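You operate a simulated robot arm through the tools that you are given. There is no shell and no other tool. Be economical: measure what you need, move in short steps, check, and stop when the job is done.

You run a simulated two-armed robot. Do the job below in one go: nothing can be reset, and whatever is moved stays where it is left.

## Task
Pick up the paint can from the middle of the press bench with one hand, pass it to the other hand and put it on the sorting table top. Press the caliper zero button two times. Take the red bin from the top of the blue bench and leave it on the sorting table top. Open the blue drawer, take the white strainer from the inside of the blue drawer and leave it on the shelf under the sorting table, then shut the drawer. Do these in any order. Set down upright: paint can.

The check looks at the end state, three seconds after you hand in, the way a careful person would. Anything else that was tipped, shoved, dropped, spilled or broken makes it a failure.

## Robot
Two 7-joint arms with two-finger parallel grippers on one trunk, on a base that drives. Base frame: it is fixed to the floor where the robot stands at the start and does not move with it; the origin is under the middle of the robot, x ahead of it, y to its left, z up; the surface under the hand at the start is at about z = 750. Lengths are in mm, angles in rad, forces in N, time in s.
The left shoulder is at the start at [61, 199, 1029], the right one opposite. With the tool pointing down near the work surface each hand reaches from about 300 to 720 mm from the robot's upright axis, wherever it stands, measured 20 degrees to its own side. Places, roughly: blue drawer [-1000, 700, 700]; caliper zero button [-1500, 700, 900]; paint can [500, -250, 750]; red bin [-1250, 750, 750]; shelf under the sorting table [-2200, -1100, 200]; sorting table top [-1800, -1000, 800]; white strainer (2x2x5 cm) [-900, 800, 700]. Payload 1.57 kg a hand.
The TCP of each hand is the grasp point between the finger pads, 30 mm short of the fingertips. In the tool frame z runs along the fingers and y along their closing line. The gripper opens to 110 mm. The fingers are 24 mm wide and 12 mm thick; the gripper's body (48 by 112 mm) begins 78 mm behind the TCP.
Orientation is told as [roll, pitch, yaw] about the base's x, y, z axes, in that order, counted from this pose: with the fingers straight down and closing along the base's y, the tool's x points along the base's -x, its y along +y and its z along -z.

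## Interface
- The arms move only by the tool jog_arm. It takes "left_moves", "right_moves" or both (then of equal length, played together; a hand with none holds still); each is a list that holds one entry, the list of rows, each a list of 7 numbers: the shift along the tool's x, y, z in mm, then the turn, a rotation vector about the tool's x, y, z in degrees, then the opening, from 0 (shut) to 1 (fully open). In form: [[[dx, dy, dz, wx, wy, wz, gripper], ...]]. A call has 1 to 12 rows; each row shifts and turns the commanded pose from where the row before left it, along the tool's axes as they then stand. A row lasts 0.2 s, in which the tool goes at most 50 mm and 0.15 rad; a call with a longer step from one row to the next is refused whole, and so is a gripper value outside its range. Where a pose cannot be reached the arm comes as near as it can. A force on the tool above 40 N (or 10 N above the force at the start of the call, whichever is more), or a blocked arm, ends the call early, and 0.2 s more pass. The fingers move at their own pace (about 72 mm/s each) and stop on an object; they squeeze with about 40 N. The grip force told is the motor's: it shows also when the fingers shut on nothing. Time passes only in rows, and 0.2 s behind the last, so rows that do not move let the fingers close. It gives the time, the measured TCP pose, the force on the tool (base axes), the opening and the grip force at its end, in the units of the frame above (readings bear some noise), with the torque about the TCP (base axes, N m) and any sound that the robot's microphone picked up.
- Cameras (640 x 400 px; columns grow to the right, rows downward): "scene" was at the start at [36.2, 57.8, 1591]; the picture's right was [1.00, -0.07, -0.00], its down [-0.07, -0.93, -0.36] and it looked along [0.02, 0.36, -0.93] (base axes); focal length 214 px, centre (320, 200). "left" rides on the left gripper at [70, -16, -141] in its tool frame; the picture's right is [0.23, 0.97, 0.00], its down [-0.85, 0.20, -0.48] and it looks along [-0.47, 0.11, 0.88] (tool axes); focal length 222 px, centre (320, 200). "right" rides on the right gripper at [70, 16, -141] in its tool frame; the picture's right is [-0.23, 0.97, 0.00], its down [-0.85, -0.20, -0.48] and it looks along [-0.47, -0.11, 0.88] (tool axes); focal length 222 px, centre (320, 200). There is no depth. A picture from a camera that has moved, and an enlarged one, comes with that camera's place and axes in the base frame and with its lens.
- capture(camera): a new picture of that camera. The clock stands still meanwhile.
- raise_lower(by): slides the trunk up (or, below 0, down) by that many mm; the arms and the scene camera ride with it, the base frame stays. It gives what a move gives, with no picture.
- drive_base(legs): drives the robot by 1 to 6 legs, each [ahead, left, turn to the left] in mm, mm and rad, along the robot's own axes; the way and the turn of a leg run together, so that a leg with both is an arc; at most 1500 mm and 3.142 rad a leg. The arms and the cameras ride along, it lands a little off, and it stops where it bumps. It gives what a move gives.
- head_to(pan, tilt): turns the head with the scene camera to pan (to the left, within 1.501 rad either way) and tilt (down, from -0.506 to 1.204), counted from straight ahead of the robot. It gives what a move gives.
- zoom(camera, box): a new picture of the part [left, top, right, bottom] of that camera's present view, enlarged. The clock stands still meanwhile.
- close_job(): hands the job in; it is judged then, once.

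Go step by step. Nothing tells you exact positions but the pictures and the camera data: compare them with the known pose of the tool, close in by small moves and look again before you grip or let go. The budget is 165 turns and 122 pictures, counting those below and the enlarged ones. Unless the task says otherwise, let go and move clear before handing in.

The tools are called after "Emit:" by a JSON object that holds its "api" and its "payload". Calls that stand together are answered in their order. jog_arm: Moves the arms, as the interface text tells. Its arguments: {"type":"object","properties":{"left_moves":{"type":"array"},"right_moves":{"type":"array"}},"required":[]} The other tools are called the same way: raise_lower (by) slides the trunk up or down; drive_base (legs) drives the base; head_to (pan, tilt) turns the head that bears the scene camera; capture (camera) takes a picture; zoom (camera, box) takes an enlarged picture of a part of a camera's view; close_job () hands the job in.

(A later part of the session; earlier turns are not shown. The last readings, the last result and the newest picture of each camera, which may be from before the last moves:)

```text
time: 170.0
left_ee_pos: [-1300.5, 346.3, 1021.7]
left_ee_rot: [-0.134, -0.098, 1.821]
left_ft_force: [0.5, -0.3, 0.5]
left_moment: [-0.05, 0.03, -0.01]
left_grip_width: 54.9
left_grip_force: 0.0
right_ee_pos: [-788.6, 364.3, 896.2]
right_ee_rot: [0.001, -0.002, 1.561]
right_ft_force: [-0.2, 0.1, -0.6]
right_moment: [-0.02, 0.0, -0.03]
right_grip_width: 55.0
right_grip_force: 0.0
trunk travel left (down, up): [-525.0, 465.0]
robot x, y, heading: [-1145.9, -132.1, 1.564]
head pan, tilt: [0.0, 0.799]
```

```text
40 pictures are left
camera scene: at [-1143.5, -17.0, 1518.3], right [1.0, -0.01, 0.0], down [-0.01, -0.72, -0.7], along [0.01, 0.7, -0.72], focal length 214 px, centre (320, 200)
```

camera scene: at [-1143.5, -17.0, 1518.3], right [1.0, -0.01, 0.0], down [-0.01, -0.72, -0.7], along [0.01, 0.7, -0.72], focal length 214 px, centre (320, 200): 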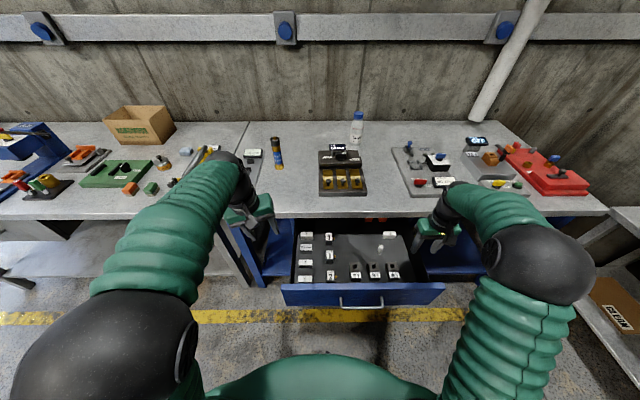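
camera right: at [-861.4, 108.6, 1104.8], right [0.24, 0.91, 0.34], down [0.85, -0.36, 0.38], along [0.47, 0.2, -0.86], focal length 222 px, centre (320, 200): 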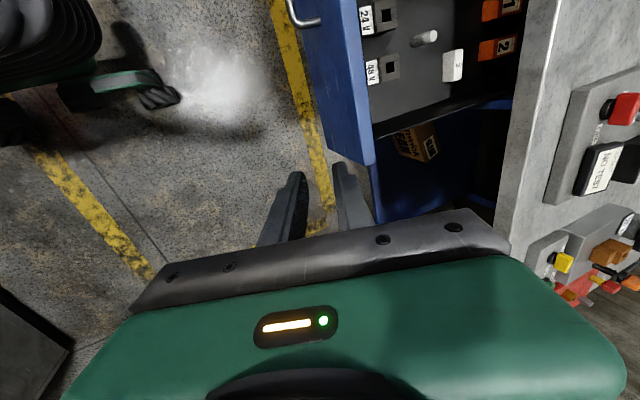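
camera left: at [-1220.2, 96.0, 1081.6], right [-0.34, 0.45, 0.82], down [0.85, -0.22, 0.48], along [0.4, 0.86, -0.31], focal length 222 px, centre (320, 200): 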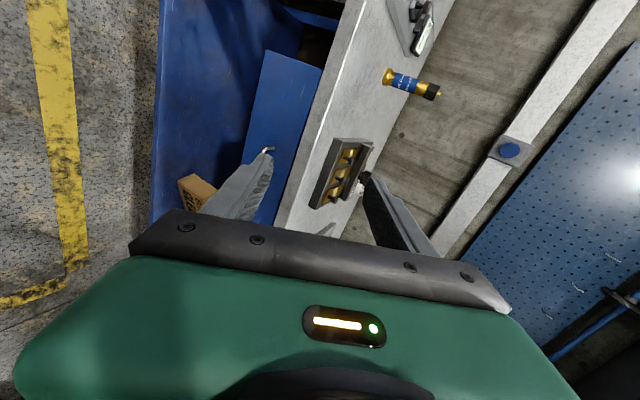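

I move the right hand over the strainer at safe height and look.

Emit:
{"api": "jog_arm", "payload": {"right_moves": [[[-31, 22, 0, 0, 0, 0, 0.5], [-31, 22, 0, 0, 0, 0, 0.5], [-31, 22, 0, 0, 0, 0, 0.5], [-31, 21, 0, 0, 0, 0, 0.5], [0, 0, 0, 0, 0, 0, 0.5]]]}}

Emit:
{"api": "capture", "payload": {"camera": "right"}}

Emit:
{"api": "zoom", "payload": {"camera": "scene", "box": [310, 190, 470, 290]}}

```text
time: 171.2
left_ee_pos: [-1303.4, 344.3, 1022.0]
left_ee_rot: [-0.131, -0.099, 1.823]
left_ft_force: [-0.2, -0.3, -0.1]
left_moment: [0.01, 0.0, 0.0]
left_grip_width: 54.8
left_grip_force: 0.0
right_ee_pos: [-874.5, 489.4, 896.0]
right_ee_rot: [0.001, -0.005, 1.563]
right_ft_force: [-0.3, -0.1, 0.6]
right_moment: [0.0, -0.01, 0.0]
right_grip_width: 55.1
right_grip_force: 0.1
trunk travel left (down, up): [-525.0, 465.0]
robot x, y, heading: [-1144.5, -129.2, 1.561]
head pan, tilt: [0.0, 0.799]
```

```text
39 pictures are left
camera right: at [-891.2, 419.4, 1036.6], right [-0.97, 0.24, 0.0], down [0.21, 0.85, 0.48], along [0.11, 0.47, -0.88], focal length 222 px, centre (320, 200)
```

right: 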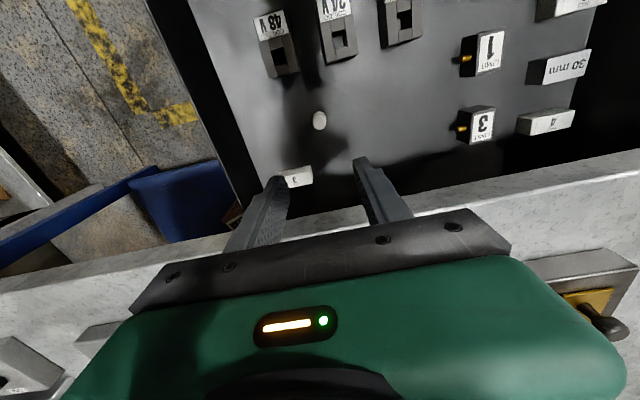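

```text
4.00 times, centred on (390, 240) of scene
camera zoom: at [-1144.1, -17.7, 1518.0], right [1.0, -0.01, 0.0], down [-0.01, -0.72, -0.7], along [0.01, 0.7, -0.72], focal length 858 px, centre (40, 40)
```

zoom: 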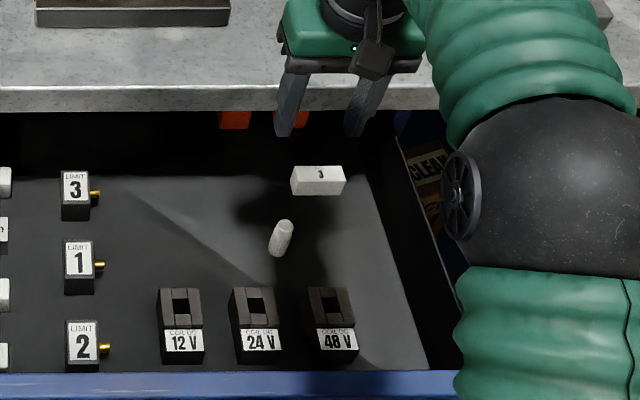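

Strainer top is near [-880, 472, 708]. I correct and lower 100 mm, then look again.

Emit:
{"api": "jog_arm", "payload": {"right_moves": [[[17, 6, 20, 0, 0, 0, 0.5], [0, 0, 40, 0, 0, 0, 0.5], [0, 0, 40, 0, 0, 0, 0.5], [0, 0, 0, 0, 0, 0, 0.5]]]}}

Emit:
{"api": "capture", "payload": {"camera": "right"}}

```text
time: 172.2
left_ee_pos: [-1302.7, 345.8, 1021.8]
left_ee_rot: [-0.131, -0.098, 1.824]
left_ft_force: [-0.3, 1.1, -0.2]
left_moment: [-0.01, -0.04, 0.01]
left_grip_width: 55.2
left_grip_force: 0.0
right_ee_pos: [-885.0, 473.1, 795.8]
right_ee_rot: [0.0, -0.004, 1.562]
right_ft_force: [0.2, 0.1, 0.6]
right_moment: [0.0, 0.01, -0.03]
right_grip_width: 55.2
right_grip_force: 0.0
trunk travel left (down, up): [-525.0, 465.0]
robot x, y, heading: [-1146.1, -132.5, 1.561]
head pan, tilt: [0.0, 0.799]
```

```text
37 pictures are left
camera right: at [-900.3, 401.8, 937.1], right [-0.97, 0.24, 0.0], down [0.21, 0.85, 0.48], along [0.11, 0.47, -0.88], focal length 222 px, centre (320, 200)
```

right: 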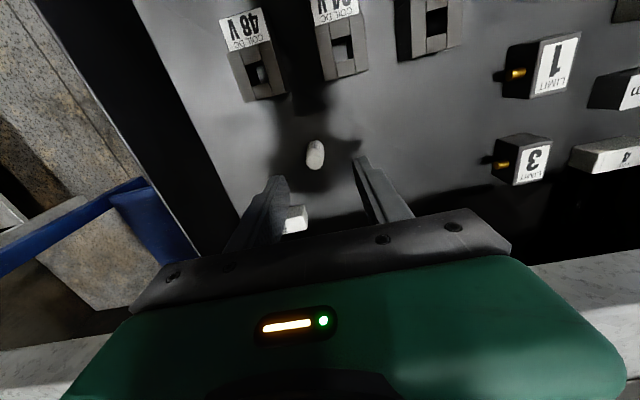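

I centre 5 mm and lower 45 mm, then look once more.

Emit:
{"api": "jog_arm", "payload": {"right_moves": [[[1, -5, 20, 0, 0, 0, 0.5], [0, 0, 25, 0, 0, 0, 0.5], [0, 0, 0, 0, 0, 0, 0.5]]]}}

Emit:
{"api": "capture", "payload": {"camera": "right"}}

Emit:
{"api": "zoom", "payload": {"camera": "scene", "box": [310, 190, 470, 290]}}

```text
time: 173.0
left_ee_pos: [-1302.9, 345.7, 1022.4]
left_ee_rot: [-0.129, -0.098, 1.824]
left_ft_force: [0.5, 0.2, -1.2]
left_moment: [0.02, 0.01, 0.02]
left_grip_width: 54.9
left_grip_force: 0.1
right_ee_pos: [-877.3, 471.4, 750.6]
right_ee_rot: [0.001, -0.001, 1.561]
right_ft_force: [0.2, -1.0, -0.5]
right_moment: [0.0, -0.01, -0.02]
right_grip_width: 54.9
right_grip_force: 0.1
trunk travel left (down, up): [-525.0, 465.0]
robot x, y, heading: [-1143.4, -134.2, 1.554]
head pan, tilt: [0.0, 0.799]
```

```text
36 pictures are left
camera right: at [-894.0, 400.9, 891.3], right [-0.97, 0.24, 0.0], down [0.21, 0.85, 0.48], along [0.11, 0.47, -0.88], focal length 222 px, centre (320, 200)
```

right: 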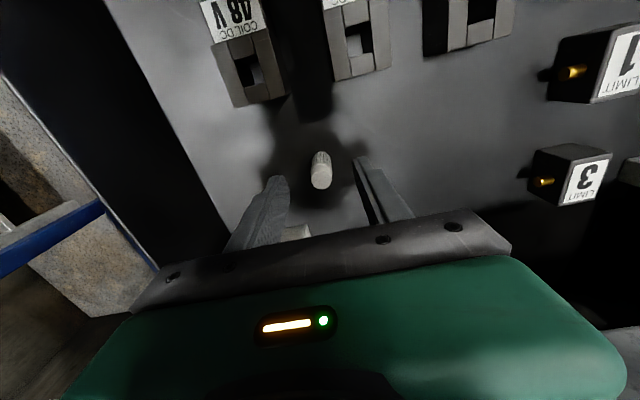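

```text
4.00 times, centred on (390, 240) of scene
camera zoom: at [-1144.1, -16.9, 1518.9], right [1.0, -0.01, 0.0], down [-0.01, -0.72, -0.7], along [0.01, 0.7, -0.72], focal length 858 px, centre (40, 40)
```

zoom: 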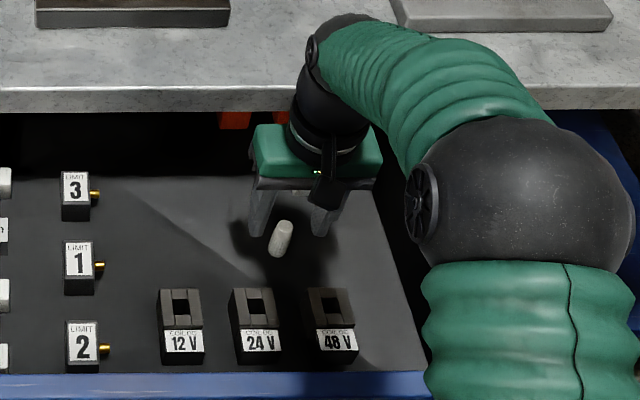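

Strainer now estimated at [-876, 477], top z ≈712. I shift 6 mm forward, lower 38 mm and look.

Emit:
{"api": "jog_arm", "payload": {"right_moves": [[[-6, 0, 10, 0, 0, 0, 0.5], [0, 0, 14, 0, 0, 0, 0.5], [0, 0, 14, 0, 0, 0, 0.5], [0, 0, 0, 0, 0, 0, 0.5]]]}}

Emit:
{"api": "capture", "payload": {"camera": "right"}}

```text
time: 174.0
left_ee_pos: [-1302.7, 346.0, 1021.2]
left_ee_rot: [-0.13, -0.098, 1.825]
left_ft_force: [0.1, 0.4, -0.9]
left_moment: [-0.01, 0.01, -0.01]
left_grip_width: 54.9
left_grip_force: 0.1
right_ee_pos: [-878.4, 476.7, 713.7]
right_ee_rot: [0.002, -0.001, 1.562]
right_ft_force: [0.1, -0.3, -0.1]
right_moment: [-0.01, 0.0, 0.01]
right_grip_width: 55.1
right_grip_force: 0.0
trunk travel left (down, up): [-525.0, 465.0]
robot x, y, heading: [-1144.0, -128.1, 1.559]
head pan, tilt: [0.0, 0.799]
```

```text
34 pictures are left
camera right: at [-894.1, 407.2, 853.8], right [-0.97, 0.24, 0.0], down [0.21, 0.85, 0.48], along [0.11, 0.47, -0.88], focal length 222 px, centre (320, 200)
```

right: 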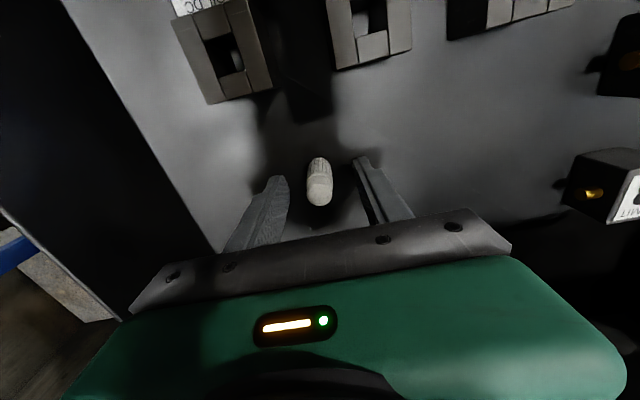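

Nicely centred; the top is just below the grasp point. I lower 12 mm and close.

Emit:
{"api": "jog_arm", "payload": {"right_moves": [[[0, 0, 6, 0, 0, 0, 0.5], [0, 0, 6, 0, 0, 0, 0.5], [0, 0, 0, 0, 0, 0, 0.35], [0, 0, 0, 0, 0, 0, 0.2], [0, 0, 0, 0, 0, 0, 0.05], [0, 0, 0, 0, 0, 0, 0.05], [0, 0, 0, 0, 0, 0, 0.05]]]}}

```text
time: 174.7
left_ee_pos: [-1306.0, 344.5, 1024.2]
left_ee_rot: [-0.144, -0.102, 1.823]
left_ft_force: [-0.2, 0.6, 0.8]
left_moment: [-0.03, 0.04, -0.01]
left_grip_width: 55.0
left_grip_force: 0.0
right_ee_pos: [-879.7, 483.0, 710.2]
right_ee_rot: [-0.001, -0.023, 1.561]
right_ft_force: [-2.6, 0.7, 31.8]
right_moment: [-0.36, 0.62, -0.06]
right_grip_width: 44.9
right_grip_force: 3.8
trunk travel left (down, up): [-525.0, 465.0]
robot x, y, heading: [-1145.6, -130.3, 1.557]
head pan, tilt: [0.0, 0.799]
stopped in row 3 (right hand): the force on the tool passed its limit at 44 N (the readings are from after the stop); the commanded pose is now the measured one
```

The fingertips reached the drawer floor. I raise 5 mm and then close.

Emit:
{"api": "jog_arm", "payload": {"right_moves": [[[0, 0, -5, 0, 0, 0, 0.4], [0, 0, -2, 0, 0, 0, 0.4], [0, 0, 0, 0, 0, 0, 0.4]]]}}

Emit:
{"api": "capture", "payload": {"camera": "right"}}

```text
time: 175.5
left_ee_pos: [-1300.6, 346.6, 1024.0]
left_ee_rot: [-0.136, -0.1, 1.819]
left_ft_force: [0.2, -0.2, -2.0]
left_moment: [0.01, -0.05, 0.02]
left_grip_width: 55.1
left_grip_force: 0.1
right_ee_pos: [-876.7, 480.3, 711.0]
right_ee_rot: [0.001, -0.01, 1.563]
right_ft_force: [-0.1, -0.8, 0.2]
right_moment: [-0.01, -0.01, 0.02]
right_grip_width: 44.1
right_grip_force: 0.0
trunk travel left (down, up): [-525.0, 465.0]
robot x, y, heading: [-1146.5, -130.7, 1.558]
head pan, tilt: [0.0, 0.799]
```

```text
33 pictures are left
camera right: at [-892.6, 408.9, 851.9], right [-0.97, 0.24, 0.0], down [0.21, 0.85, 0.49], along [0.11, 0.47, -0.87], focal length 222 px, centre (320, 200)
```

right: 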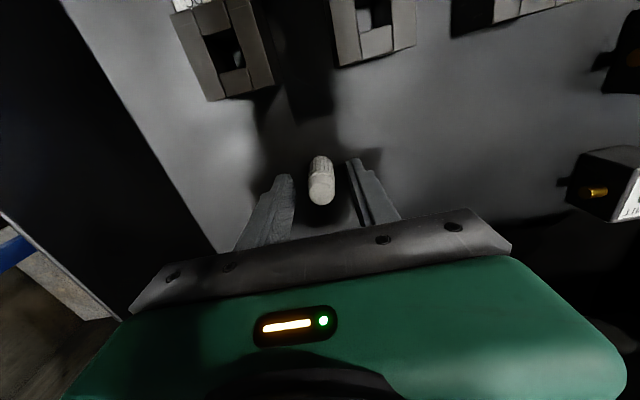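

The strainer still stands between the fingers. I close.

Emit:
{"api": "jog_arm", "payload": {"right_moves": [[[0, 0, 0, 0, 0, 0, 0.3], [0, 0, 0, 0, 0, 0, 0.2], [0, 0, 0, 0, 0, 0, 0.1], [0, 0, 0, 0, 0, 0, 0.1], [0, 0, 0, 0, 0, 0, 0.1], [0, 0, -15, 0, 0, 0, 0.1], [0, 0, -25, 0, 0, 0, 0.1], [0, 0, -30, 0, 0, 0, 0.1], [0, 0, -35, 0, 0, 0, 0.1], [0, 0, -40, 0, 0, 0, 0.1], [0, 0, -40, 0, 0, 0, 0.1]]]}}

Emit:
{"api": "capture", "payload": {"camera": "right"}}

```text
time: 177.9
left_ee_pos: [-1301.5, 346.2, 1023.5]
left_ee_rot: [-0.139, -0.101, 1.82]
left_ft_force: [1.0, -0.1, -0.4]
left_moment: [0.01, -0.03, 0.0]
left_grip_width: 55.0
left_grip_force: 0.1
right_ee_pos: [-877.8, 478.6, 898.1]
right_ee_rot: [0.003, -0.013, 1.562]
right_ft_force: [0.4, -0.3, 0.4]
right_moment: [0.02, 0.0, 0.03]
right_grip_width: 15.2
right_grip_force: 30.8
trunk travel left (down, up): [-525.0, 465.0]
robot x, y, heading: [-1148.2, -132.8, 1.558]
head pan, tilt: [0.0, 0.799]
```

```text
32 pictures are left
camera right: at [-894.0, 406.4, 1038.4], right [-0.97, 0.24, 0.0], down [0.21, 0.85, 0.49], along [0.11, 0.48, -0.87], focal length 222 px, centre (320, 200)
```

right: 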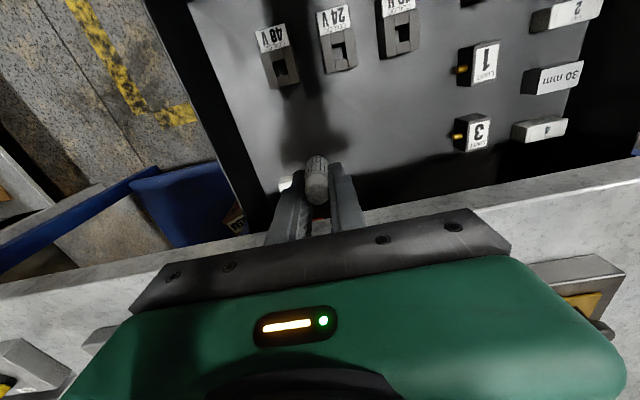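

The strainer is in hand (15 mm). Now I retract the right hand, back off 260 mm, and prepare the left hand to push the drawer shut.

Emit:
{"api": "jog_arm", "payload": {"right_moves": [[[30, 0, -30, 0, 0, 0, 0.1], [30, 0, -30, 0, 0, 0, 0.1], [30, 0, -30, 0, 0, 0, 0.1], [30, 0, -30, 0, 0, 0, 0.1], [30, 0, 0, 0, 0, 0, 0.1], [0, 0, 0, 0, 0, 0, 0.1]]]}}

Emit:
{"api": "drive_base", "payload": {"legs": [[-270, 0, 0]]}}

Emit:
{"api": "jog_arm", "payload": {"left_moves": [[[0, 0, 0, 0, 0, 7.5, 0], [0, 0, 0, 0, 0, 7.5, 0], [0, 0, 0, 8, -2, 0, 0], [0, -28, 20, 0, 0, 0, 0], [0, -28, 25, 0, 0, 0, 0], [0, -28, 30, 0, 0, 0, 0], [0, -28, 30, 0, 0, 0, 0], [0, -28, 30, 0, 0, 0, 0], [0, -28, 30, 0, 0, 0, 0], [0, 0, 0, 0, 0, 0, 0]]]}}

Emit:
{"api": "capture", "payload": {"camera": "scene"}}

```text
time: 179.3
left_ee_pos: [-1301.5, 346.8, 1023.4]
left_ee_rot: [-0.138, -0.102, 1.82]
left_ft_force: [0.2, 0.1, -0.6]
left_moment: [-0.05, 0.0, -0.01]
left_grip_width: 54.9
left_grip_force: 0.2
right_ee_pos: [-876.9, 328.9, 1014.5]
right_ee_rot: [0.002, -0.01, 1.562]
right_ft_force: [0.4, 0.0, 0.0]
right_moment: [-0.02, 0.03, 0.01]
right_grip_width: 15.0
right_grip_force: 31.2
trunk travel left (down, up): [-525.0, 465.0]
robot x, y, heading: [-1147.2, -128.6, 1.561]
head pan, tilt: [0.0, 0.799]
```

```text
time: 181.2
left_ee_pos: [-1304.7, 73.7, 1023.0]
left_ee_rot: [-0.135, -0.101, 1.824]
left_ft_force: [-0.9, -0.7, 0.9]
left_moment: [0.0, 0.0, 0.02]
left_grip_width: 55.2
left_grip_force: 0.1
right_ee_pos: [-880.3, 54.0, 1013.6]
right_ee_rot: [0.001, -0.011, 1.56]
right_ft_force: [-0.5, 0.6, 0.3]
right_moment: [-0.01, 0.03, 0.03]
right_grip_width: 15.0
right_grip_force: 30.5
trunk travel left (down, up): [-525.0, 465.0]
robot x, y, heading: [-1148.4, -402.4, 1.555]
head pan, tilt: [0.0, 0.799]
```

```text
time: 183.6
left_ee_pos: [-1199.6, 92.8, 974.2]
left_ee_rot: [-0.308, -0.242, 1.808]
left_ft_force: [-0.7, -0.5, -0.8]
left_moment: [-0.03, 0.01, 0.0]
left_grip_width: 0.0
left_grip_force: 20.9
left hand out of reach, approached as far as the arm can: row 7, 8, 9
right_ee_pos: [-879.7, 50.7, 1015.3]
right_ee_rot: [0.002, -0.013, 1.559]
right_ft_force: [0.0, -0.1, -0.4]
right_moment: [-0.02, 0.0, 0.02]
right_grip_width: 15.0
right_grip_force: 30.8
trunk travel left (down, up): [-525.0, 465.0]
robot x, y, heading: [-1147.0, -401.2, 1.558]
head pan, tilt: [0.0, 0.799]
stopped in row 10 (left hand): the arm was blocked; the commanded pose is now the measured one
```

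```text
31 pictures are left
camera scene: at [-1147.0, -291.1, 1517.6], right [1.0, -0.01, 0.0], down [-0.01, -0.72, -0.7], along [0.01, 0.7, -0.72], focal length 214 px, centre (320, 200)
```

scene: 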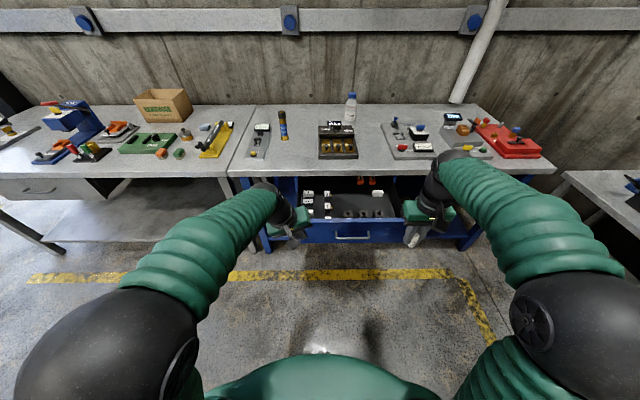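

The left arm is stuck low, so I'll shut the drawer later with the right hand after placing the strainer. I raise the left hand out of the way first and raise the trunk back.

Emit:
{"api": "raise_lower", "payload": {"by": 100}}

Emit:
{"api": "jog_arm", "payload": {"left_moves": [[[0, 20, -35, 0, 0, 0, 0], [0, 20, -35, 0, 0, 0, 0], [0, 20, -35, 0, 0, 0, 0], [0, 20, -35, 0, 0, 0, 0], [-20, 10, -35, 0, 0, 0, 0], [-20, 0, -35, 0, 0, 0, 0], [-20, 0, -35, 0, 0, 0, 0], [-20, 0, -20, 0, 0, 0, 0], [0, 0, 0, 0, 0, 0, 0]]]}}

Emit:
{"api": "capture", "payload": {"camera": "scene"}}

```text
time: 185.0
left_ee_pos: [-1198.8, 92.4, 1072.9]
left_ee_rot: [-0.305, -0.24, 1.801]
left_ft_force: [0.6, 0.1, -0.2]
left_moment: [-0.02, -0.02, -0.01]
left_grip_width: 0.1
left_grip_force: 21.8
right_ee_pos: [-880.3, 50.8, 1115.3]
right_ee_rot: [0.001, -0.013, 1.559]
right_ft_force: [-0.8, 0.5, -0.2]
right_moment: [0.0, -0.02, 0.02]
right_grip_width: 15.2
right_grip_force: 30.7
trunk travel left (down, up): [-625.0, 365.0]
robot x, y, heading: [-1150.9, -402.8, 1.56]
head pan, tilt: [0.0, 0.799]
```

```text
time: 187.0
left_ee_pos: [-1365.8, 80.4, 1313.1]
left_ee_rot: [-0.307, -0.238, 1.803]
left_ft_force: [-0.9, 0.5, 0.8]
left_moment: [0.02, 0.02, 0.05]
left_grip_width: 0.1
left_grip_force: 21.8
right_ee_pos: [-880.9, 51.0, 1115.7]
right_ee_rot: [0.001, -0.015, 1.558]
right_ft_force: [0.0, -0.3, 0.0]
right_moment: [0.01, 0.02, -0.04]
right_grip_width: 15.0
right_grip_force: 31.1
trunk travel left (down, up): [-625.0, 365.0]
robot x, y, heading: [-1148.1, -401.9, 1.559]
head pan, tilt: [0.0, 0.799]
```

```text
30 pictures are left
camera scene: at [-1148.2, -290.9, 1618.6], right [1.0, -0.01, 0.0], down [-0.01, -0.72, -0.7], along [0.01, 0.7, -0.72], focal length 214 px, centre (320, 200)
```

scene: 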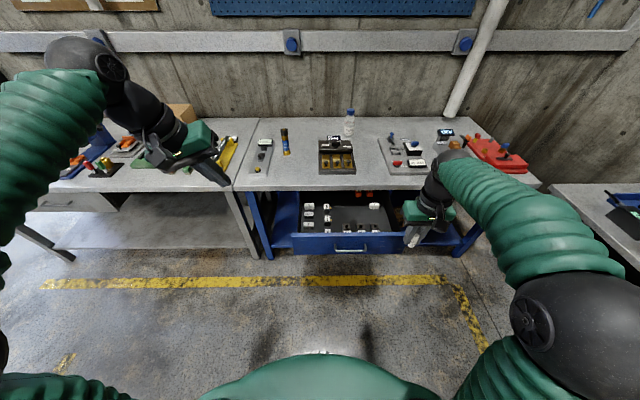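

The left arm is freed now. I straighten it to fingers-down and bring it down in front of the drawer face, left of the handle.

Emit:
{"api": "jog_arm", "payload": {"left_moves": [[[0, 0, 0, -5.7, 4.6, 0, 0], [0, 0, 0, -5.7, 4.6, 0, 0], [0, 0, 0, -5.7, 4.6, 0, 0], [0, 0, 0, 0, 0, 6.6, 0], [0, 0, 0, 0, 0, 6.6, 0], [-8, -15, 38, 0, 0, 0, 0], [-8, -15, 38, 0, 0, 0, 0], [-8, -15, 38, 0, 0, 0, 0], [-8, -15, 38, 0, 0, 0, 0], [-8, -15, 38, 0, 0, 0, 0], [-8, -15, 38, 0, 0, 0, 0], [0, 0, 0, 0, 0, 0, 0]]]}}

Emit:
{"api": "jog_arm", "payload": {"left_moves": [[[-7, -14, 38, 0, 0, 0, 0], [-7, -14, 38, 0, 0, 0, 0], [-7, -14, 38, 0, 0, 0, 0], [-7, -14, 38, 0, 0, 0, 0], [-7, -14, 38, 0, 0, 0, 0], [0, 0, 38, 0, 0, 0, 0], [0, 0, 38, 0, 0, 0, 0], [0, 0, 38, 0, 0, 0, 0], [0, 0, 0, 0, 0, 0, 0]]]}}

Emit:
{"api": "capture", "payload": {"camera": "scene"}}

```text
time: 189.6
left_ee_pos: [-1273.2, 124.7, 1082.7]
left_ee_rot: [-0.001, -0.005, 1.535]
left_ft_force: [-0.1, -0.1, -0.2]
left_moment: [0.0, -0.03, -0.02]
left_grip_width: 0.0
left_grip_force: 21.1
right_ee_pos: [-880.7, 50.2, 1116.1]
right_ee_rot: [0.002, -0.014, 1.558]
right_ft_force: [-0.3, 0.2, -0.1]
right_moment: [0.01, 0.0, 0.04]
right_grip_width: 14.9
right_grip_force: 31.4
trunk travel left (down, up): [-625.0, 365.0]
robot x, y, heading: [-1145.5, -402.9, 1.552]
head pan, tilt: [0.0, 0.799]
```

```text
time: 191.6
left_ee_pos: [-1202.0, 157.2, 780.1]
left_ee_rot: [-0.001, -0.004, 1.535]
left_ft_force: [-0.5, -0.4, -0.4]
left_moment: [0.01, -0.02, 0.0]
left_grip_width: 0.0
left_grip_force: 21.2
right_ee_pos: [-880.8, 50.6, 1115.8]
right_ee_rot: [0.002, -0.013, 1.557]
right_ft_force: [-0.3, -0.6, 0.1]
right_moment: [0.03, 0.03, -0.02]
right_grip_width: 14.8
right_grip_force: 30.8
trunk travel left (down, up): [-625.0, 365.0]
robot x, y, heading: [-1147.4, -401.1, 1.555]
head pan, tilt: [0.0, 0.799]
```

```text
29 pictures are left
camera scene: at [-1146.6, -290.4, 1618.6], right [1.0, -0.01, 0.0], down [-0.01, -0.72, -0.7], along [0.01, 0.7, -0.72], focal length 214 px, centre (320, 200)
```

scene: 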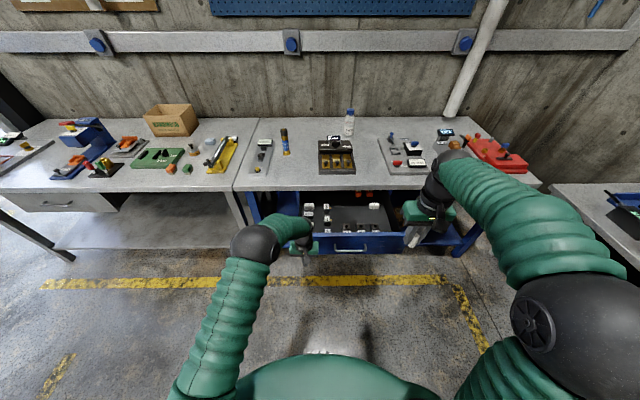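

The left hand is properly in front of the drawer. I shift it a bit right, tilt it so the tips lead, and drive forward to push the drawer in.

Emit:
{"api": "jog_arm", "payload": {"left_moves": [[[0, -20, 5, 0, -8, 0, 0], [0, -20, 5, 0, -8, 0, 0], [0, 0, 0, 0, 0, 0, 0]]]}}

Emit:
{"api": "drive_base", "payload": {"legs": [[150, 0, 0], [190, 0, 0]]}}

Emit:
{"api": "capture", "payload": {"camera": "scene"}}

```text
time: 192.4
left_ee_pos: [-1162.0, 159.1, 769.4]
left_ee_rot: [0.002, -0.283, 1.535]
left_ft_force: [-0.4, 0.3, -0.3]
left_moment: [0.0, 0.0, 0.01]
left_grip_width: 0.0
left_grip_force: 21.2
right_ee_pos: [-879.1, 51.2, 1115.5]
right_ee_rot: [0.002, -0.013, 1.558]
right_ft_force: [-0.6, 0.6, 0.3]
right_moment: [0.0, -0.01, 0.0]
right_grip_width: 16.1
right_grip_force: 31.7
trunk travel left (down, up): [-625.0, 365.0]
robot x, y, heading: [-1146.0, -407.1, 1.562]
head pan, tilt: [0.0, 0.799]
```

```text
time: 194.9
left_ee_pos: [-1160.4, 496.0, 771.2]
left_ee_rot: [-0.001, -0.284, 1.54]
left_ft_force: [1.2, 0.0, -0.8]
left_moment: [-0.01, 0.03, 0.02]
left_grip_width: 0.0
left_grip_force: 21.0
right_ee_pos: [-877.6, 390.4, 1115.2]
right_ee_rot: [0.001, -0.016, 1.563]
right_ft_force: [0.3, 0.6, 0.3]
right_moment: [0.0, -0.04, 0.0]
right_grip_width: 16.1
right_grip_force: 31.6
trunk travel left (down, up): [-625.0, 365.0]
robot x, y, heading: [-1146.2, -61.2, 1.56]
head pan, tilt: [0.0, 0.799]
```

```text
28 pictures are left
camera scene: at [-1142.8, 46.5, 1618.8], right [1.0, -0.01, 0.0], down [-0.01, -0.72, -0.7], along [0.01, 0.7, -0.72], focal length 214 px, centre (320, 200)
```

scene: 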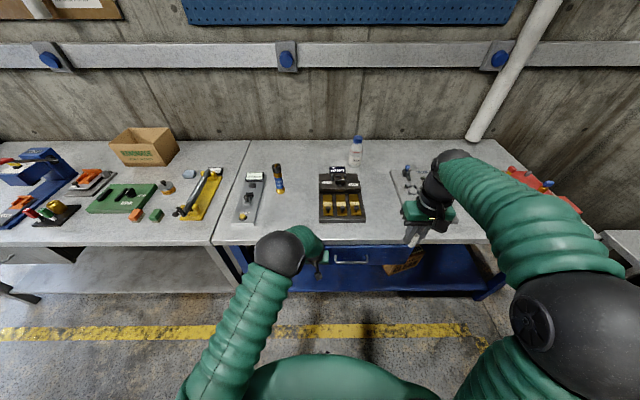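

Nearly shut. I finish the push with the left arm in small steps until it meets resistance.

Emit:
{"api": "jog_arm", "payload": {"left_moves": [[[-6.7, 0, 2, 0, 0, 0, 0], [-6.7, 0, 2, 0, 0, 0, 0], [-6.7, 0, 2, 0, 0, 0, 0], [-6.7, 0, 2, 0, 0, 0, 0], [-4.8, 0, 1.4, 0, 0, 0, 0], [-4.8, 0, 1.4, 0, 0, 0, 0], [-4.8, 0, 1.4, 0, 0, 0, 0], [-3, 0, 0.9, 0, 0, 0, 0]]]}}

Emit:
{"api": "zoom", "payload": {"camera": "scene", "box": [280, 210, 440, 310]}}

```text
time: 196.7
left_ee_pos: [-1157.9, 538.1, 771.1]
left_ee_rot: [0.002, -0.277, 1.538]
left_ft_force: [-0.5, -17.4, 1.0]
left_moment: [-0.4, 0.16, 0.05]
left_grip_width: 0.0
left_grip_force: 21.0
right_ee_pos: [-876.0, 388.4, 1117.8]
right_ee_rot: [0.002, -0.018, 1.562]
right_ft_force: [0.3, -0.3, -0.6]
right_moment: [-0.02, 0.01, -0.02]
right_grip_width: 16.2
right_grip_force: 31.6
trunk travel left (down, up): [-625.0, 365.0]
robot x, y, heading: [-1148.6, -64.6, 1.556]
head pan, tilt: [0.0, 0.799]
```

```text
4.00 times, centred on (360, 260) of scene
camera zoom: at [-1143.0, 45.4, 1618.8], right [1.0, -0.01, 0.0], down [-0.01, -0.72, -0.7], along [0.01, 0.7, -0.72], focal length 858 px, centre (160, -40)
```

zoom: 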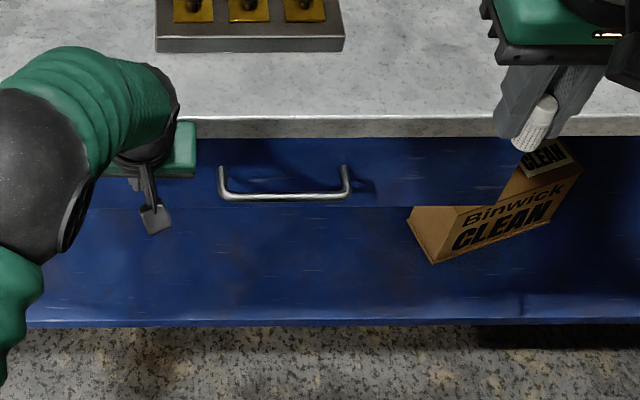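

The drawer looks flush as at the start. A last 3 mm nudge, then the left hand withdraws and rises.

Emit:
{"api": "jog_arm", "payload": {"left_moves": [[[-2.9, 0, 0.9, 0, 0, 0, 0], [0, 0, 0, 0, 0, 0, 0], [19, 0, -6, 0, 0, 0, 0], [29, 0, -8, 0, 0, 0, 0], [38, 0, -11, 0, 0, 0, 0], [38, 0, -11, 0, 8, 0, 0], [20, 0, -30, 0, 8, 0, 0], [0, 0, -40, 0, 0, 0, 0], [0, 0, -40, 0, 0, 0, 0], [0, 0, -40, 0, 0, 0, 0], [0, 0, -40, 0, 0, 0, 0], [0, 0, -40, 0, 0, 0, 0]]]}}

Emit:
{"api": "zoom", "payload": {"camera": "scene", "box": [220, 190, 440, 328]}}

```text
time: 199.3
left_ee_pos: [-1162.9, 389.5, 998.9]
left_ee_rot: [-0.001, -0.005, 1.541]
left_ft_force: [0.3, -0.1, 0.5]
left_moment: [0.01, 0.02, -0.04]
left_grip_width: 0.0
left_grip_force: 21.5
right_ee_pos: [-877.4, 390.5, 1116.6]
right_ee_rot: [0.001, -0.015, 1.561]
right_ft_force: [-0.3, 0.7, -0.2]
right_moment: [0.06, -0.01, 0.02]
right_grip_width: 16.2
right_grip_force: 31.6
trunk travel left (down, up): [-625.0, 365.0]
robot x, y, heading: [-1143.3, -66.7, 1.558]
head pan, tilt: [0.0, 0.799]
```

```text
2.90 times, centred on (330, 259) of scene
camera zoom: at [-1143.1, 47.6, 1618.6], right [1.0, -0.01, 0.0], down [-0.01, -0.72, -0.7], along [0.01, 0.7, -0.72], focal length 622 px, centre (291, 29)
```

zoom: 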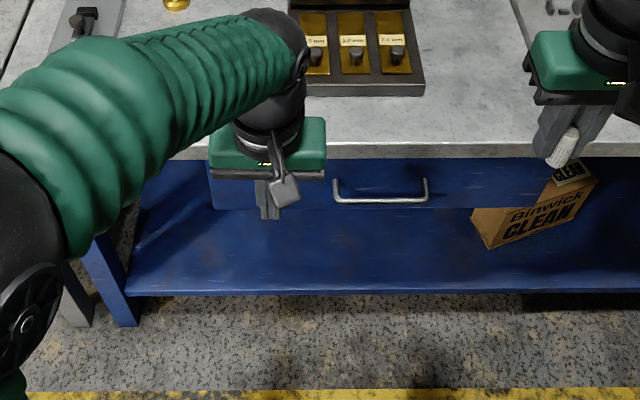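

Drawer shut. I tuck both hands in, then drive to the sorting table and turn to face it, stopping about 450 mm before its edge.

Emit:
{"api": "jog_arm", "payload": {"left_moves": [[[20, 15, 0, 0, 0, 0, 0], [20, 15, 0, 0, 0, 0, 0], [20, 15, 0, 0, 0, 0, 0], [20, 15, 0, 0, 0, 0, 0], [20, 15, 0, 0, 0, 0, 0], [20, 15, 0, 0, 0, 0, 0]]], "right_moves": [[[20, 0, 15, 0, 0, 0, 0.1], [20, 0, 15, 0, 0, 0, 0.1], [20, 0, 15, 0, 0, 0, 0.1], [20, 0, 15, 0, 0, 0, 0.1], [20, 0, 15, 0, 0, 0, 0.1], [10, 0, 15, 0, 0, 0, 0.1]]]}}

Emit:
{"api": "drive_base", "payload": {"legs": [[-180, 0, 0], [0, 700, 0], [0, 0, 3.14], [50, 0, 0]]}}

Emit:
{"api": "capture", "payload": {"camera": "scene"}}

```text
time: 200.7
left_ee_pos: [-1257.6, 274.2, 996.1]
left_ee_rot: [-0.002, -0.004, 1.54]
left_ft_force: [0.2, -0.2, 0.7]
left_moment: [0.0, 0.01, 0.03]
left_grip_width: 0.2
left_grip_force: 21.4
right_ee_pos: [-878.7, 281.3, 1023.2]
right_ee_rot: [0.0, -0.017, 1.562]
right_ft_force: [0.6, -0.4, -0.5]
right_moment: [-0.04, 0.01, 0.01]
right_grip_width: 16.3
right_grip_force: 30.6
trunk travel left (down, up): [-625.0, 365.0]
robot x, y, heading: [-1143.9, -63.4, 1.563]
head pan, tilt: [0.0, 0.799]
```

```text
time: 213.5
left_ee_pos: [-1740.4, -626.2, 997.3]
left_ee_rot: [-0.001, -0.01, -1.602]
left_ft_force: [0.4, 1.4, 0.6]
left_moment: [-0.08, 0.0, 0.0]
left_grip_width: 0.0
left_grip_force: 21.8
right_ee_pos: [-2120.1, -633.3, 1026.3]
right_ee_rot: [-0.001, -0.021, -1.581]
right_ft_force: [-0.1, 0.7, 0.2]
right_moment: [-0.05, 0.02, 0.03]
right_grip_width: 16.4
right_grip_force: 31.7
trunk travel left (down, up): [-625.0, 365.0]
robot x, y, heading: [-1849.4, -293.1, -1.58]
head pan, tilt: [0.0, 0.799]
```

```text
25 pictures are left
camera scene: at [-1853.9, -394.4, 1619.4], right [-1.0, 0.01, 0.0], down [0.01, 0.71, -0.7], along [-0.01, -0.7, -0.71], focal length 214 px, centre (320, 200)
```

scene: 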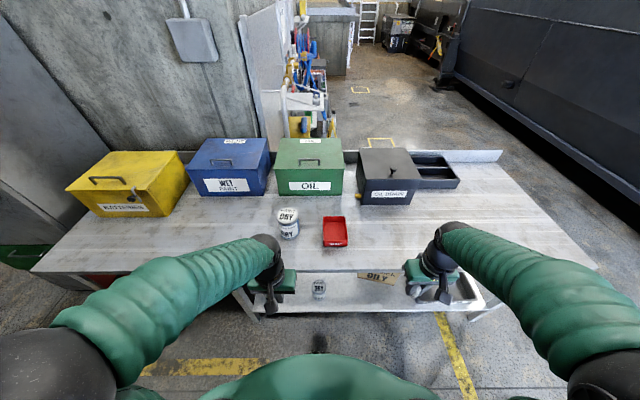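

Can and bin stand fine. I lower the trunk 300 mm and view the shelf.

Emit:
{"api": "raise_lower", "payload": {"by": -300}}

Emit:
{"api": "head_to", "payload": {"pan": 0, "tilt": 0.75}}

Emit:
{"api": "capture", "payload": {"camera": "scene"}}

```text
time: 216.5
left_ee_pos: [-1741.0, -629.3, 695.0]
left_ee_rot: [-0.001, -0.003, -1.603]
left_ft_force: [0.6, 0.2, 0.4]
left_moment: [0.01, -0.01, 0.01]
left_grip_width: 0.1
left_grip_force: 21.2
right_ee_pos: [-2121.1, -637.9, 724.5]
right_ee_rot: [0.001, -0.014, -1.58]
right_ft_force: [-0.5, -0.3, 0.4]
right_moment: [0.01, 0.02, 0.03]
right_grip_width: 16.3
right_grip_force: 31.8
trunk travel left (down, up): [-325.0, 665.0]
robot x, y, heading: [-1851.9, -290.3, -1.583]
head pan, tilt: [0.0, 0.799]
```

```text
time: 217.2
left_ee_pos: [-1739.6, -630.4, 696.7]
left_ee_rot: [0.0, -0.003, -1.602]
left_ft_force: [-0.7, 0.0, 1.1]
left_moment: [0.0, 0.0, 0.02]
left_grip_width: 0.0
left_grip_force: 21.6
right_ee_pos: [-2120.8, -638.0, 724.2]
right_ee_rot: [-0.001, -0.012, -1.58]
right_ft_force: [-0.8, -0.3, -0.5]
right_moment: [0.0, 0.01, -0.01]
right_grip_width: 16.2
right_grip_force: 31.6
trunk travel left (down, up): [-325.0, 665.0]
robot x, y, heading: [-1853.1, -290.5, -1.582]
head pan, tilt: [0.0, 0.75]
```

```text
24 pictures are left
camera scene: at [-1854.2, -405.7, 1322.6], right [-1.0, 0.01, 0.0], down [0.01, 0.68, -0.73], along [-0.01, -0.73, -0.68], focal length 214 px, centre (320, 200)
```

scene: 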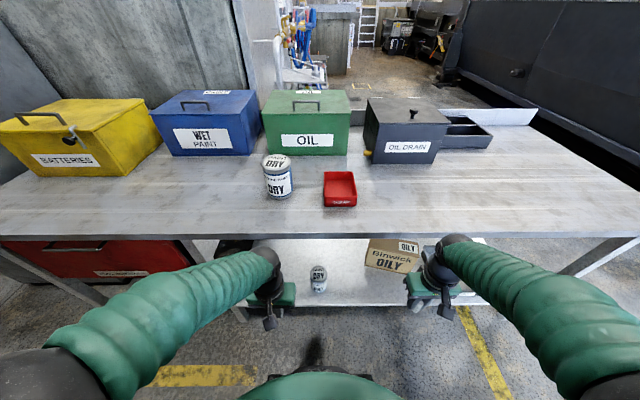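

I see the shelf with a small can and the OILY box. I lower another 220 mm and look again.

Emit:
{"api": "raise_lower", "payload": {"by": -220}}

Emit:
{"api": "head_to", "payload": {"pan": -0.25, "tilt": 0.7}}

Emit:
{"api": "capture", "payload": {"camera": "scene"}}

Emit:
{"api": "capture", "payload": {"camera": "right"}}

```text
time: 219.5
left_ee_pos: [-1739.0, -630.8, 476.1]
left_ee_rot: [-0.001, -0.004, -1.603]
left_ft_force: [0.5, -0.1, 0.0]
left_moment: [0.04, -0.01, 0.0]
left_grip_width: 0.1
left_grip_force: 21.4
right_ee_pos: [-2120.7, -638.1, 505.0]
right_ee_rot: [0.002, -0.016, -1.58]
right_ft_force: [1.0, 0.9, -0.3]
right_moment: [-0.01, 0.02, 0.01]
right_grip_width: 16.1
right_grip_force: 31.7
trunk travel left (down, up): [-105.0, 885.0]
robot x, y, heading: [-1854.3, -292.7, -1.581]
head pan, tilt: [0.0, 0.75]
```

```text
time: 220.3
left_ee_pos: [-1740.9, -630.6, 475.9]
left_ee_rot: [0.0, -0.004, -1.604]
left_ft_force: [0.0, -0.4, 0.2]
left_moment: [-0.01, -0.01, 0.0]
left_grip_width: 0.0
left_grip_force: 21.5
right_ee_pos: [-2119.2, -637.6, 505.4]
right_ee_rot: [0.003, -0.014, -1.58]
right_ft_force: [-0.6, -0.2, 0.2]
right_moment: [-0.02, 0.01, 0.01]
right_grip_width: 16.3
right_grip_force: 31.4
trunk travel left (down, up): [-105.0, 885.0]
robot x, y, heading: [-1851.9, -291.8, -1.58]
head pan, tilt: [-0.25, 0.7]
```

```text
23 pictures are left
camera scene: at [-1875.1, -404.6, 1106.9], right [-0.97, 0.26, 0.0], down [0.17, 0.62, -0.76], along [-0.2, -0.74, -0.65], focal length 214 px, centre (320, 200)
```

scene: 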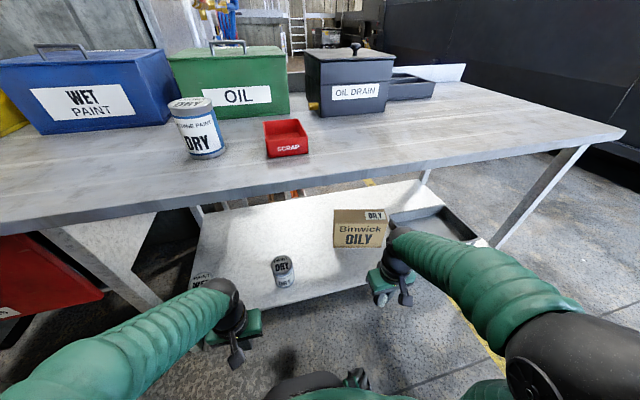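

```text
22 pictures are left
camera right: at [-2103.1, -566.6, 643.9], right [0.97, -0.24, 0.0], down [-0.21, -0.85, 0.49], along [-0.11, -0.48, -0.87], focal length 222 px, centre (320, 200)
```

right: 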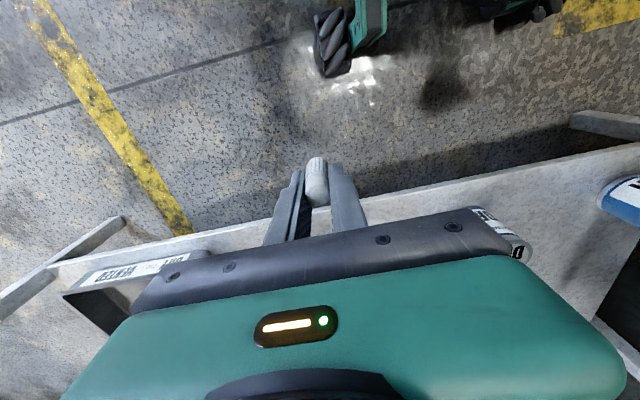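

Free shelf space lies between the small can and the OILY box, around [-1990, -880]; shelf height about z 290. I lower the hand and reach in under the table.

Emit:
{"api": "jog_arm", "payload": {"right_moves": [[[0, 20, 35, 0, 0, 0, 0.1], [0, 20, 35, 0, 0, 0, 0.1], [0, 20, 35, 0, 0, 0, 0.1], [-35, 20, 0, 0, 0, 0, 0.1], [-35, 20, 0, 0, 0, 0, 0.1], [-35, 15, 0, 0, 0, 0, 0.1], [-35, 15, 0, 0, 0, 0, 0.1], [-35, 0, 0, 0, 0, 0, 0.1], [0, 0, 0, 0, 0, 0, 0.1]]]}}

Emit:
{"api": "capture", "payload": {"camera": "right"}}

Emit:
{"api": "capture", "payload": {"camera": "scene"}}

```text
time: 222.3
left_ee_pos: [-1739.0, -630.2, 476.5]
left_ee_rot: [-0.001, -0.002, -1.603]
left_ft_force: [0.6, -0.2, -0.2]
left_moment: [0.0, -0.02, 0.02]
left_grip_width: 0.0
left_grip_force: 21.1
right_ee_pos: [-1992.5, -812.2, 399.0]
right_ee_rot: [-0.001, -0.013, -1.581]
right_ft_force: [0.2, -0.5, -0.1]
right_moment: [-0.01, 0.01, 0.02]
right_grip_width: 16.3
right_grip_force: 31.6
trunk travel left (down, up): [-105.0, 885.0]
robot x, y, heading: [-1852.7, -291.0, -1.583]
head pan, tilt: [-0.25, 0.7]
```

```text
21 pictures are left
camera right: at [-1974.9, -742.2, 539.0], right [0.97, -0.24, 0.0], down [-0.21, -0.85, 0.49], along [-0.11, -0.48, -0.87], focal length 222 px, centre (320, 200)
```

right: 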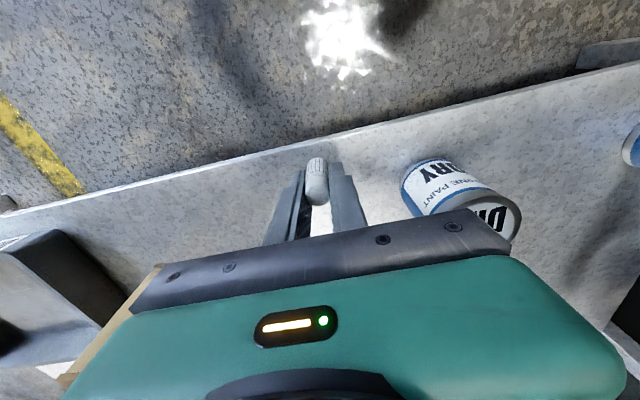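

```text
20 pictures are left
camera scene: at [-1874.6, -405.5, 1106.8], right [-0.97, 0.26, 0.0], down [0.17, 0.62, -0.76], along [-0.2, -0.74, -0.65], focal length 214 px, centre (320, 200)
```

scene: 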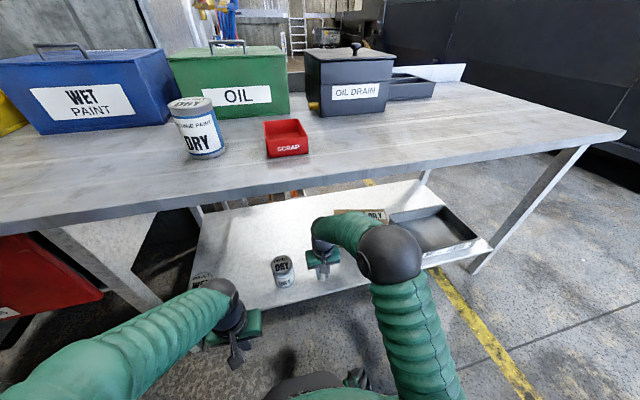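

The shelf edge is near y -835 and shelf z ≈ 220. I go 90 mm further in and lower 110 mm, then look.

Emit:
{"api": "jog_arm", "payload": {"right_moves": [[[-30, 0, 0, 0, 0, 0, 0.1], [-30, 0, 0, 0, 0, 0, 0.1], [-30, 0, 0, 0, 0, 0, 0.1], [0, 0, 28, 0, 0, 0, 0.1], [0, 0, 28, 0, 0, 0, 0.1], [0, 0, 28, 0, 0, 0, 0.1], [0, 0, 26, 0, 0, 0, 0.1], [0, 0, 0, 0, 0, 0, 0.1]]]}}

Emit:
{"api": "capture", "payload": {"camera": "right"}}

```text
time: 224.1
left_ee_pos: [-1740.1, -629.3, 475.5]
left_ee_rot: [-0.001, -0.002, -1.602]
left_ft_force: [0.0, -0.6, 0.6]
left_moment: [0.02, -0.02, 0.0]
left_grip_width: 0.2
left_grip_force: 21.7
right_ee_pos: [-1992.0, -906.3, 291.8]
right_ee_rot: [0.0, -0.015, -1.58]
right_ft_force: [0.0, -1.2, 0.2]
right_moment: [0.01, 0.02, -0.02]
right_grip_width: 16.2
right_grip_force: 31.9
trunk travel left (down, up): [-105.0, 885.0]
robot x, y, heading: [-1854.4, -291.1, -1.581]
head pan, tilt: [-0.25, 0.7]
```

```text
19 pictures are left
camera right: at [-1974.3, -834.7, 433.1], right [0.97, -0.24, 0.0], down [-0.21, -0.85, 0.49], along [-0.11, -0.48, -0.87], focal length 222 px, centre (320, 200)
```

right: 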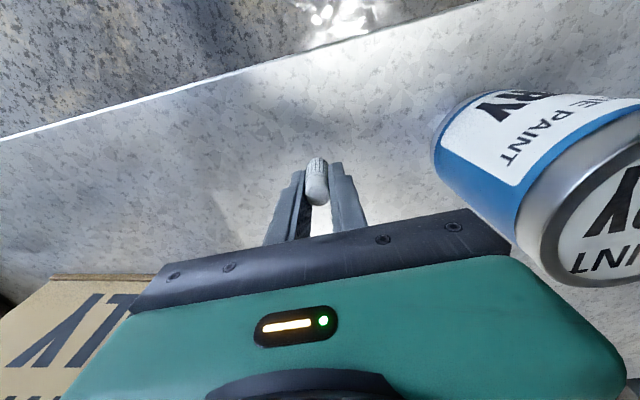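

Clear of the can and box. I lower slowly until contact.

Emit:
{"api": "jog_arm", "payload": {"right_moves": [[[0, 0, 12, 0, 0, 0, 0.1], [0, 0, 12, 0, 0, 0, 0.1], [0, 0, 4, 0, 0, 0, 0.1], [0, 0, 4, 0, 0, 0, 0.1], [0, 0, 0, 0, 0, 0, 0.1]]]}}

```text
time: 225.0
left_ee_pos: [-1739.9, -629.6, 476.3]
left_ee_rot: [-0.001, -0.007, -1.603]
left_ft_force: [0.4, 0.5, 0.0]
left_moment: [-0.01, 0.0, 0.02]
left_grip_width: 0.0
left_grip_force: 21.4
right_ee_pos: [-1992.1, -907.2, 270.2]
right_ee_rot: [0.0, -0.02, -1.58]
right_ft_force: [-0.6, 9.2, 25.4]
right_moment: [0.49, 0.14, -0.05]
right_grip_width: 16.1
right_grip_force: 31.6
trunk travel left (down, up): [-105.0, 885.0]
robot x, y, heading: [-1850.9, -287.2, -1.584]
head pan, tilt: [-0.25, 0.7]
stopped in row 4 (right hand): the force on the tool passed its limit at 43 N (the readings are from after the stop); the commanded pose is now the measured one
```

Contact with the shelf. I ease up slightly and check the strainer's stance.

Emit:
{"api": "jog_arm", "payload": {"right_moves": [[[0, 0, -2, 0, 0, 0, 0.1], [0, 0, -1, 0, 0, 0, 0.1], [0, 0, 0, 0, 0, 0, 0.1]]]}}

Emit:
{"api": "zoom", "payload": {"camera": "right", "box": [240, 120, 400, 220]}}

```text
time: 225.8
left_ee_pos: [-1740.5, -630.4, 476.4]
left_ee_rot: [-0.001, -0.006, -1.603]
left_ft_force: [0.4, 0.5, -0.3]
left_moment: [-0.01, 0.0, 0.0]
left_grip_width: 0.0
left_grip_force: 21.2
right_ee_pos: [-1991.5, -907.7, 270.4]
right_ee_rot: [-0.001, -0.022, -1.578]
right_ft_force: [0.6, 0.5, 10.8]
right_moment: [0.12, 0.04, -0.02]
right_grip_width: 16.4
right_grip_force: 32.4
trunk travel left (down, up): [-105.0, 885.0]
robot x, y, heading: [-1852.1, -292.3, -1.581]
head pan, tilt: [-0.25, 0.7]
```

```text
4.00 times, centred on (320, 170) of right
camera zoom: at [-1974.8, -836.9, 409.7], right [0.97, -0.24, 0.01], down [-0.21, -0.84, 0.5], along [-0.11, -0.48, -0.87], focal length 888 px, centre (320, 320)
```

zoom: 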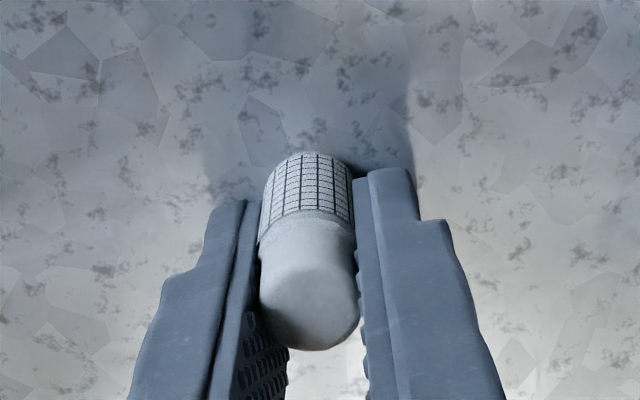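

It stands upright on the shelf. I open gently and rise straight up.

Emit:
{"api": "jog_arm", "payload": {"right_moves": [[[0, 0, -1, 0, 0, 0, 0.12], [0, 0, 0, 0, 0, 0, 0.2], [0, 0, 0, 0, 0, 0, 0.35], [0, 0, 0, 0, 0, 0, 0.45], [0, 0, -12, 0, 0, 0, 0.45], [0, 0, -20, 0, 0, 0, 0.45], [0, 0, -30, 0, 0, 0, 0.45], [0, 0, -30, 0, 0, 0, 0.45], [0, 0, -25, 0, 0, 0, 0.45], [0, 0, 0, 0, 0, 0, 0.45]]]}}

Emit:
{"api": "capture", "payload": {"camera": "right"}}

```text
time: 228.0
left_ee_pos: [-1740.4, -629.7, 476.6]
left_ee_rot: [-0.003, -0.004, -1.602]
left_ft_force: [-0.2, -0.1, 1.0]
left_moment: [-0.01, -0.01, 0.0]
left_grip_width: 0.0
left_grip_force: 21.9
right_ee_pos: [-1994.1, -905.9, 385.8]
right_ee_rot: [0.001, -0.02, -1.58]
right_ft_force: [-1.2, 0.4, 0.0]
right_moment: [-0.02, 0.01, -0.01]
right_grip_width: 49.5
right_grip_force: 0.0
trunk travel left (down, up): [-105.0, 885.0]
robot x, y, heading: [-1853.7, -292.4, -1.582]
head pan, tilt: [-0.25, 0.7]
```

```text
17 pictures are left
camera right: at [-1975.9, -834.5, 526.3], right [0.97, -0.24, 0.01], down [-0.21, -0.84, 0.49], along [-0.11, -0.48, -0.87], focal length 222 px, centre (320, 200)
```

right: 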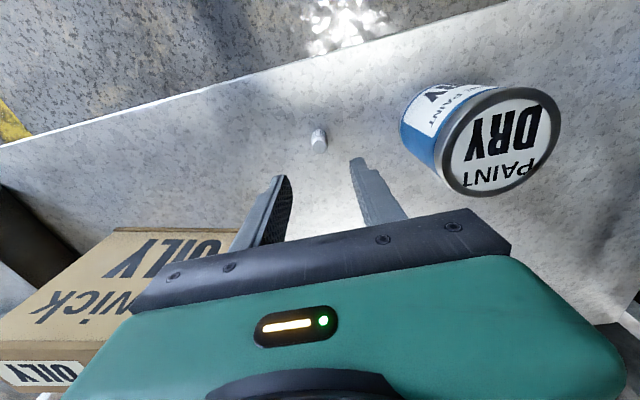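

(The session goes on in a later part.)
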